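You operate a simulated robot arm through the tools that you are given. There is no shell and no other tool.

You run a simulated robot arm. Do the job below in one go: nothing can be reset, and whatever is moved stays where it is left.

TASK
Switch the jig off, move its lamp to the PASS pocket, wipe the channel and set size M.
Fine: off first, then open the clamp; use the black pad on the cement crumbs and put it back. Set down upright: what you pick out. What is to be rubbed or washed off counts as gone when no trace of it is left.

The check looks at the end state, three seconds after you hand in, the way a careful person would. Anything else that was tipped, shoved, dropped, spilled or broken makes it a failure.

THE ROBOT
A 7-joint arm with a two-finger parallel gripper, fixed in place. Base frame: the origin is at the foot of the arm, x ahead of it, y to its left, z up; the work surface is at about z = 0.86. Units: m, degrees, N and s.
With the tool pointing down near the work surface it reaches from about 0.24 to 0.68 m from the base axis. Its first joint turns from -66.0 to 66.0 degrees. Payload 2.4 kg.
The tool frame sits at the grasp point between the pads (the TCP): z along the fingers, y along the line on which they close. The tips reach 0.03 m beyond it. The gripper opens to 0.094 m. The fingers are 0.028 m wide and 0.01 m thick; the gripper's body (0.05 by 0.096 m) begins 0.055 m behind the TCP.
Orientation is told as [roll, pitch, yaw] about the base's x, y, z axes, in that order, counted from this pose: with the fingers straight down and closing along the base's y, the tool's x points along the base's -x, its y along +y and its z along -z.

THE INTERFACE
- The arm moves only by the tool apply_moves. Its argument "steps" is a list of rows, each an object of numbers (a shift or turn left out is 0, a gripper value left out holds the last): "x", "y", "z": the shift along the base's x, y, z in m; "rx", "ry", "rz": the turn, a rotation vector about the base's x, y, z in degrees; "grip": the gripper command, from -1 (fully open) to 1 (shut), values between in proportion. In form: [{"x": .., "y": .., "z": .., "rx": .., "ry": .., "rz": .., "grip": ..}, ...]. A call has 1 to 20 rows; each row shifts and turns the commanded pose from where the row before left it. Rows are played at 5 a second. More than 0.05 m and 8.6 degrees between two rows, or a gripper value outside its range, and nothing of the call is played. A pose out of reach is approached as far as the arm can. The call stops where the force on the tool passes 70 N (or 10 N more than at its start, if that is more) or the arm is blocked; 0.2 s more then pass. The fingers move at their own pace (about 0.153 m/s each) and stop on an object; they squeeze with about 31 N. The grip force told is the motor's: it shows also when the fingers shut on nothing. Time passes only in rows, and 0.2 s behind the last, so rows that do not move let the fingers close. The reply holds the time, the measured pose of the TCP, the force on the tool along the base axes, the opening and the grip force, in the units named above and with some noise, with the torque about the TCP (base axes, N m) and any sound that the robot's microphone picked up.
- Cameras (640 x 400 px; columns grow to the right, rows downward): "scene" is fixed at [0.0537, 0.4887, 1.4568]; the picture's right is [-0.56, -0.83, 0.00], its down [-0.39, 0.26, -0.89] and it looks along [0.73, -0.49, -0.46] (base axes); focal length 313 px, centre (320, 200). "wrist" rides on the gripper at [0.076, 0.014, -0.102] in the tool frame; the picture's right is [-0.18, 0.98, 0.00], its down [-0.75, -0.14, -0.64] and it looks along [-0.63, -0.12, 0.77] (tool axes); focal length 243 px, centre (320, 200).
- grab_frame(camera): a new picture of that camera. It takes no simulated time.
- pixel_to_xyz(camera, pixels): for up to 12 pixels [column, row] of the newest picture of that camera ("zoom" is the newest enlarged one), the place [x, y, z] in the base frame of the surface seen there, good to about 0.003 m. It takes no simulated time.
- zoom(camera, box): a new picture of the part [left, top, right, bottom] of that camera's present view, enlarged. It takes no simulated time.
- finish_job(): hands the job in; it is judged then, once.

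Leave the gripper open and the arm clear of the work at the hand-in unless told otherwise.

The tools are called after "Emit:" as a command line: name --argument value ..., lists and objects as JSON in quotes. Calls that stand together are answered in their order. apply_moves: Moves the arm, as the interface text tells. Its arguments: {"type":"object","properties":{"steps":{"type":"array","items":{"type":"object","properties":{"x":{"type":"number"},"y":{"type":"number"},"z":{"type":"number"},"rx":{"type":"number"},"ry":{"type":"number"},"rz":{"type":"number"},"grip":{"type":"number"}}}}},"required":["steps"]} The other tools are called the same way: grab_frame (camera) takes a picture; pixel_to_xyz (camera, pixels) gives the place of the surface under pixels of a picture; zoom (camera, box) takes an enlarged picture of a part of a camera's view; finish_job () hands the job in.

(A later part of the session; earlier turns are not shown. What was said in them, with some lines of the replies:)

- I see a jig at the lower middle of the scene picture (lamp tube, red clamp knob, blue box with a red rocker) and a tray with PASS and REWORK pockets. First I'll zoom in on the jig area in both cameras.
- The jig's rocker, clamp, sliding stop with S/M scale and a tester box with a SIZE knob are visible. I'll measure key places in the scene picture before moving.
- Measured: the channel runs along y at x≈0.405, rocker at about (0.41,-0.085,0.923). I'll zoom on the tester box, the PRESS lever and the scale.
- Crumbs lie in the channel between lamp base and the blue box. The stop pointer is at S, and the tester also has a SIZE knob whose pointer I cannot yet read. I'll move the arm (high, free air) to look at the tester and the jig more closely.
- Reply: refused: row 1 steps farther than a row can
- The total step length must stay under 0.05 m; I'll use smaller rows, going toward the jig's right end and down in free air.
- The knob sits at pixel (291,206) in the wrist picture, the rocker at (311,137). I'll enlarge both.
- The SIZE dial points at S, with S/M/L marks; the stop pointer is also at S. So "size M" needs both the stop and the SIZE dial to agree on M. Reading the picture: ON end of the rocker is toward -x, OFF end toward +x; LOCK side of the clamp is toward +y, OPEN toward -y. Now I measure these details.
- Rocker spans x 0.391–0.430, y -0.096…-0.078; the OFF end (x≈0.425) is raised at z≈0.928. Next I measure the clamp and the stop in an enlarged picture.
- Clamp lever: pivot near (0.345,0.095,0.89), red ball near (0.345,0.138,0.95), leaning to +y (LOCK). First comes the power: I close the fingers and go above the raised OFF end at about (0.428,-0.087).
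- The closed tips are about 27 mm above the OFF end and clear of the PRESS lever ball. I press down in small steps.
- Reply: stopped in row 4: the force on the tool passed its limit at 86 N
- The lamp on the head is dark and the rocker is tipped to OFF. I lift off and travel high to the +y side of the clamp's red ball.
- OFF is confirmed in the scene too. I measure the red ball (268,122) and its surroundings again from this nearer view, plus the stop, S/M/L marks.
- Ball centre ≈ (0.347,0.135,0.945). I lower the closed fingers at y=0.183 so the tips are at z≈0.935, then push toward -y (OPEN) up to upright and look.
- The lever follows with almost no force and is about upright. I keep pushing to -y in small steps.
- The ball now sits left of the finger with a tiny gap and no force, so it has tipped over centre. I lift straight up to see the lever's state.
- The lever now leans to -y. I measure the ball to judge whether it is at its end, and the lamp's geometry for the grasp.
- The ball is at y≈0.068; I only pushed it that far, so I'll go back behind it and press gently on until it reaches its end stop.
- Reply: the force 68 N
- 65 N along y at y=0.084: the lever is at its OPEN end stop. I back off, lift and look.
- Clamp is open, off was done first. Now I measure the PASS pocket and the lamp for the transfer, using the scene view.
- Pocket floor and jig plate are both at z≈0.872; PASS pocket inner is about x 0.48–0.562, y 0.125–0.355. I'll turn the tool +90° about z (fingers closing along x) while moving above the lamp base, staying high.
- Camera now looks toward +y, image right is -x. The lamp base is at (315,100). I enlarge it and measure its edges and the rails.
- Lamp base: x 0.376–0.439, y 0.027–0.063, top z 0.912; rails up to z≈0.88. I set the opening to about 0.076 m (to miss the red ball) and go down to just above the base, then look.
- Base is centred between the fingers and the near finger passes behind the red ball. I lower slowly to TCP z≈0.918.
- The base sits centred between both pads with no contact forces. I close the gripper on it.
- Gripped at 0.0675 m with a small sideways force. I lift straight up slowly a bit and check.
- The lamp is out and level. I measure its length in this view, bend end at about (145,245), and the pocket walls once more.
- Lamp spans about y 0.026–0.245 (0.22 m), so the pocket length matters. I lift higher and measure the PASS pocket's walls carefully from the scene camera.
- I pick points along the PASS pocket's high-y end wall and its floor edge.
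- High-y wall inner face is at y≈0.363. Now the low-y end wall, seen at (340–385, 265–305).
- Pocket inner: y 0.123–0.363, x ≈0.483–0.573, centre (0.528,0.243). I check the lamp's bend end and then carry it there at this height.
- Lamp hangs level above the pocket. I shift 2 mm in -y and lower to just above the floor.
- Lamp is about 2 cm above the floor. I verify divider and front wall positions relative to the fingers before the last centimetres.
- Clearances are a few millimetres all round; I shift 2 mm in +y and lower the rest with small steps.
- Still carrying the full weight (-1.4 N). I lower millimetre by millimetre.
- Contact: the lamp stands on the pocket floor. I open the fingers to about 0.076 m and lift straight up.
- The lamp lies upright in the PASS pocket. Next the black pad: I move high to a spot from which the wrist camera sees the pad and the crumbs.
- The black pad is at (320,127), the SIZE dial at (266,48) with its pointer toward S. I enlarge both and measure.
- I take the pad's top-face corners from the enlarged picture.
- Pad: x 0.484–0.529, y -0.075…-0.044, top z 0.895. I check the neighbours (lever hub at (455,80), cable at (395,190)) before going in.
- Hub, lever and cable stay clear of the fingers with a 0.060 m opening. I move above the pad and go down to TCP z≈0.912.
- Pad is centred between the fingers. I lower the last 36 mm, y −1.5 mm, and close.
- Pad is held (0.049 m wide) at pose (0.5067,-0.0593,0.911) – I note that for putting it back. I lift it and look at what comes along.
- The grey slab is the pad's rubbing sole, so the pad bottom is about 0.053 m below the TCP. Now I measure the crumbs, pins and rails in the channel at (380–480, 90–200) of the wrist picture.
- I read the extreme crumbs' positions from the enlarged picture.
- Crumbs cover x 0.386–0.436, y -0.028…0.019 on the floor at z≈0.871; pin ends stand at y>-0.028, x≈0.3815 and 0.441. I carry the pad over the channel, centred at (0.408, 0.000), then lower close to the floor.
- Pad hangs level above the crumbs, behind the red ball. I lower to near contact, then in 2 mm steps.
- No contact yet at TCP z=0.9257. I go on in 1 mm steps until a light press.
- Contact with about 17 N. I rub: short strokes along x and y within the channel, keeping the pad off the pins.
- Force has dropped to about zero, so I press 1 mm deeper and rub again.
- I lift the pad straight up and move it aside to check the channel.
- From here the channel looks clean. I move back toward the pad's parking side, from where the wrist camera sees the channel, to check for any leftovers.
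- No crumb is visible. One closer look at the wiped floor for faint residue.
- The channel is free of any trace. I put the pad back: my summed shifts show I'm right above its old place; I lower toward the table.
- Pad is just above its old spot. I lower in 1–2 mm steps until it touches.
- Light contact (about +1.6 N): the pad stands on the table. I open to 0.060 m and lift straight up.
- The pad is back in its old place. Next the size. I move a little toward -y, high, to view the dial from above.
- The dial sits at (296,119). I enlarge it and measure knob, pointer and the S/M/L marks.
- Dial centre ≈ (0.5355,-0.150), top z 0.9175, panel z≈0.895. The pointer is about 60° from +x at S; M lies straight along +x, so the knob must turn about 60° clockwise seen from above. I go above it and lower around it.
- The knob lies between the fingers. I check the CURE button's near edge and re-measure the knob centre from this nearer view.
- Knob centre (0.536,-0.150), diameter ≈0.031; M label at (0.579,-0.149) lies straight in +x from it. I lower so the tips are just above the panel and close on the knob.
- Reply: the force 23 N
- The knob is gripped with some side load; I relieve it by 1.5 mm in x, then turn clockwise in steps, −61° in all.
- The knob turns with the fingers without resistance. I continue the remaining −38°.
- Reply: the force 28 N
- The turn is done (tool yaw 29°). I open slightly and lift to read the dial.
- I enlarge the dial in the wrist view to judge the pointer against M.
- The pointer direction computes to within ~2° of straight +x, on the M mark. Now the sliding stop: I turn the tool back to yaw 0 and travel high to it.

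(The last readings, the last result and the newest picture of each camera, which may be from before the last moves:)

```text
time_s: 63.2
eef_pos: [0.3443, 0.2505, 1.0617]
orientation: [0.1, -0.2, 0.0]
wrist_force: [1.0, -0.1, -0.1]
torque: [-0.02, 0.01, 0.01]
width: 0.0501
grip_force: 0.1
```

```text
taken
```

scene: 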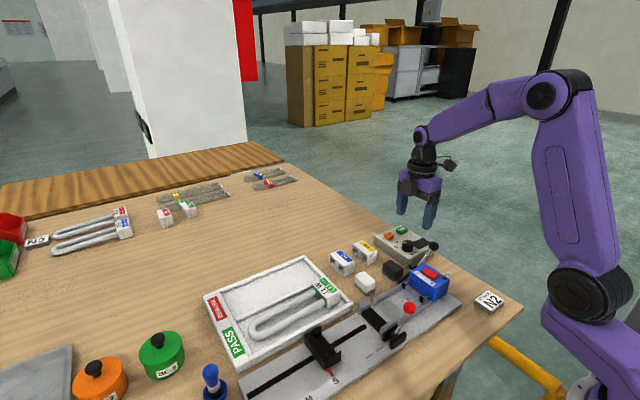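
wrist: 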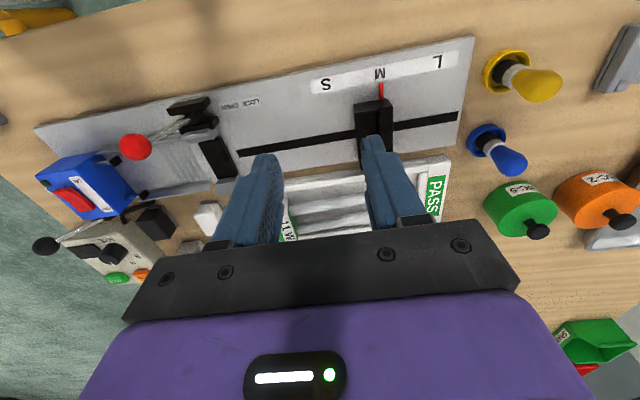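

The stop's red pointer is now at M already – it moved along with the SIZE dial. I enlarge and measure to confirm.

Emit:
zoom --camera "wrist" --box '[300, 40, 480, 170]'

Emit:
pixel_to_xyz --camera "wrist" --pixels '[[325, 85], [380, 73], [438, 62], [381, 84], [382, 94], [382, 104]]'

Emit:
zoom --camera "scene" --box '[230, 300, 410, 400]'

```text
3.08 times, centred on (390, 105) of wrist
```

zoom: 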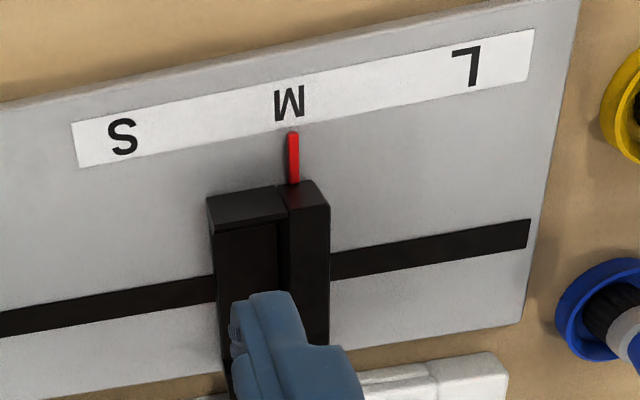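

```text
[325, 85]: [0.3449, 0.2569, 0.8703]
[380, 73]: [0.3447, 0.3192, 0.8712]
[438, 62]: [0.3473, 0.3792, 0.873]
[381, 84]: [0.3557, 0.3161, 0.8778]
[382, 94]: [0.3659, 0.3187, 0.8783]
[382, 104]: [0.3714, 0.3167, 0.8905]
```

```text
3.56 times, centred on (320, 350) of scene
```

zoom: 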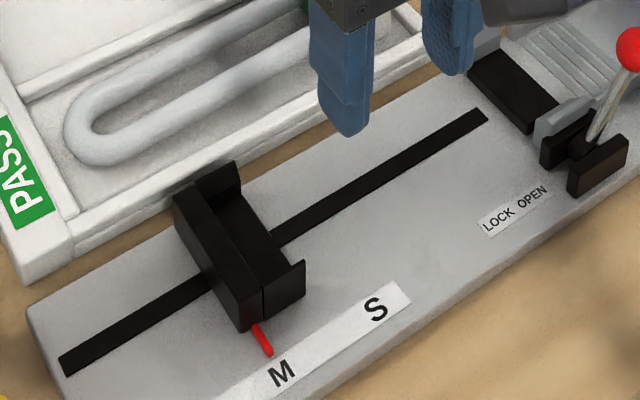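

The stop pointer is at y≈0.317, M mark at ≈0.318: size M is set on dial and stop together. I now open the gripper fully, raise the arm clear and look over everything.

Emit:
apply_moves --steps '[{"z": 0.04, "grip": -1}, {"z": 0.045, "grip": -1}, {"z": 0.045}, {"z": 0.045}, {"y": -0.03, "z": 0.03}, {"y": -0.03}, {"y": -0.03}, {}]'

Emit:
grab_frame --camera "scene"

Emit:
grab_frame --camera "wrist"

```text
time_s: 65.0
eef_pos: [0.3448, 0.1598, 1.2662]
orientation: [-0.1, -0.2, 0.0]
wrist_force: [0.3, -0.7, 0.6]
torque: [0.0, -0.04, 0.0]
width: 0.0941
grip_force: 0.2
```

```text
taken
```

scene: 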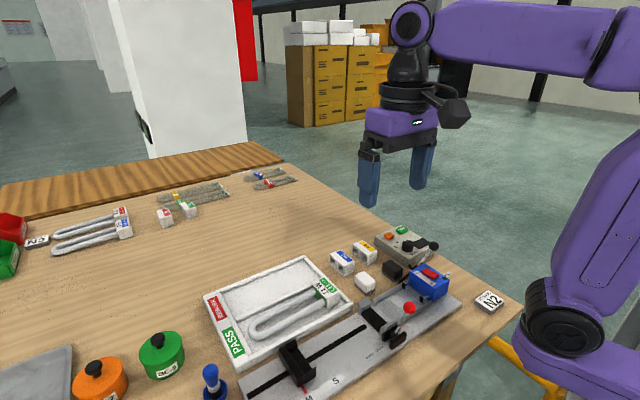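

```text
taken
```

wrist: 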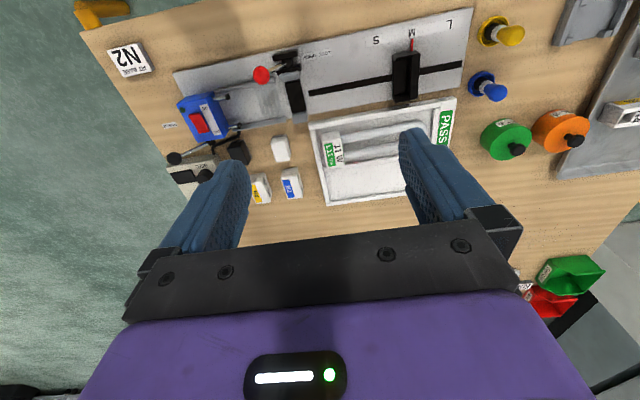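

Everything is in view. Last close looks at the jig channel, rocker, lamp and pad before the hand-in.

Emit:
zoom --camera "wrist" --box '[160, 30, 480, 210]'

Emit:
zoom --camera "wrist" --box '[170, 70, 310, 150]'

Emit:
zoom --camera "scene" --box '[200, 220, 470, 400]'

```text
2.00 times, centred on (320, 120) of wrist
```

zoom: 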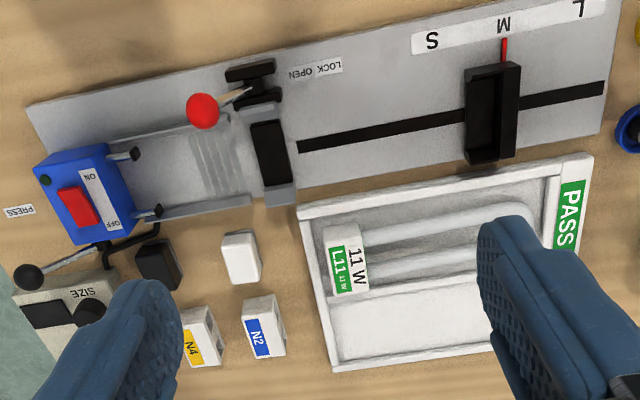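

```text
4.57 times, centred on (240, 110) of wrist
```

zoom: 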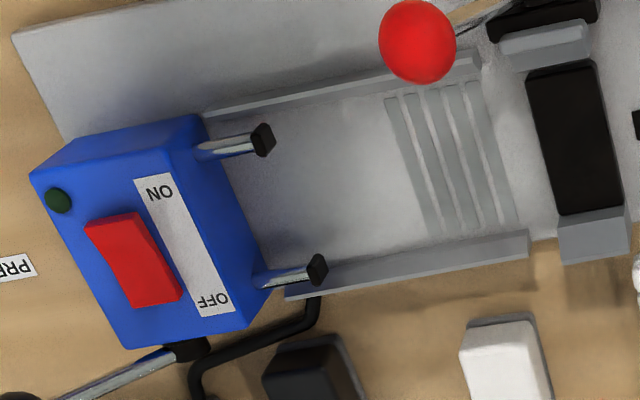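

```text
2.22 times, centred on (335, 310) of scene
```

zoom: 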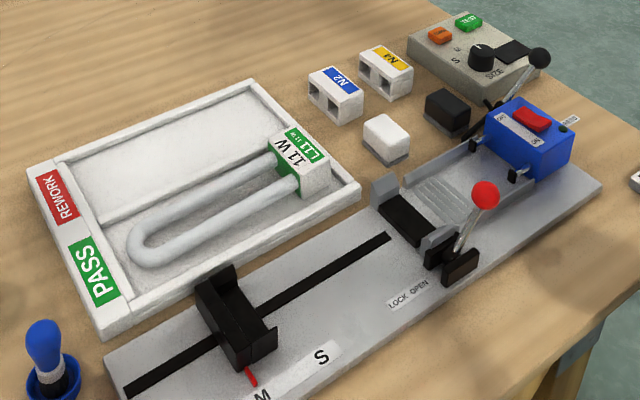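

The final pictures show:
- **Power:** the rocker is at OFF and the light is dark.
- **Clamp:** open.
- **Lamp:** upright in the PASS pocket.
- **Channel:** no trace of crumbs.
- **Pad:** the black pad is back in its place.
- **Size:** dial and stop are both at M.
- **Arm:** the gripper is open and clear of the work.

I hand the job in.

Emit:
finish_job

```text
The job is handed in.
```

The job is handed in, and the last pictures showed every part done.

- **Power:** I switched the rocker to OFF first, and the light on the jig went dark.
- **Clamp:** I opened it next, pushing the lever to its OPEN end stop.
- **Lamp:** It lies upright, label up, in the PASS pocket.
- **Channel:** I rubbed the crumbs away with the black pad, and close-up views showed no trace left. The pad is back in its old place.
- **Size:** I turned the SIZE dial from S to M. The sliding stop was at M when I reached it, so I didn't move it by hand.

The gripper is open and the arm is clear of the work. I saw nothing else tipped, shoved or dropped.
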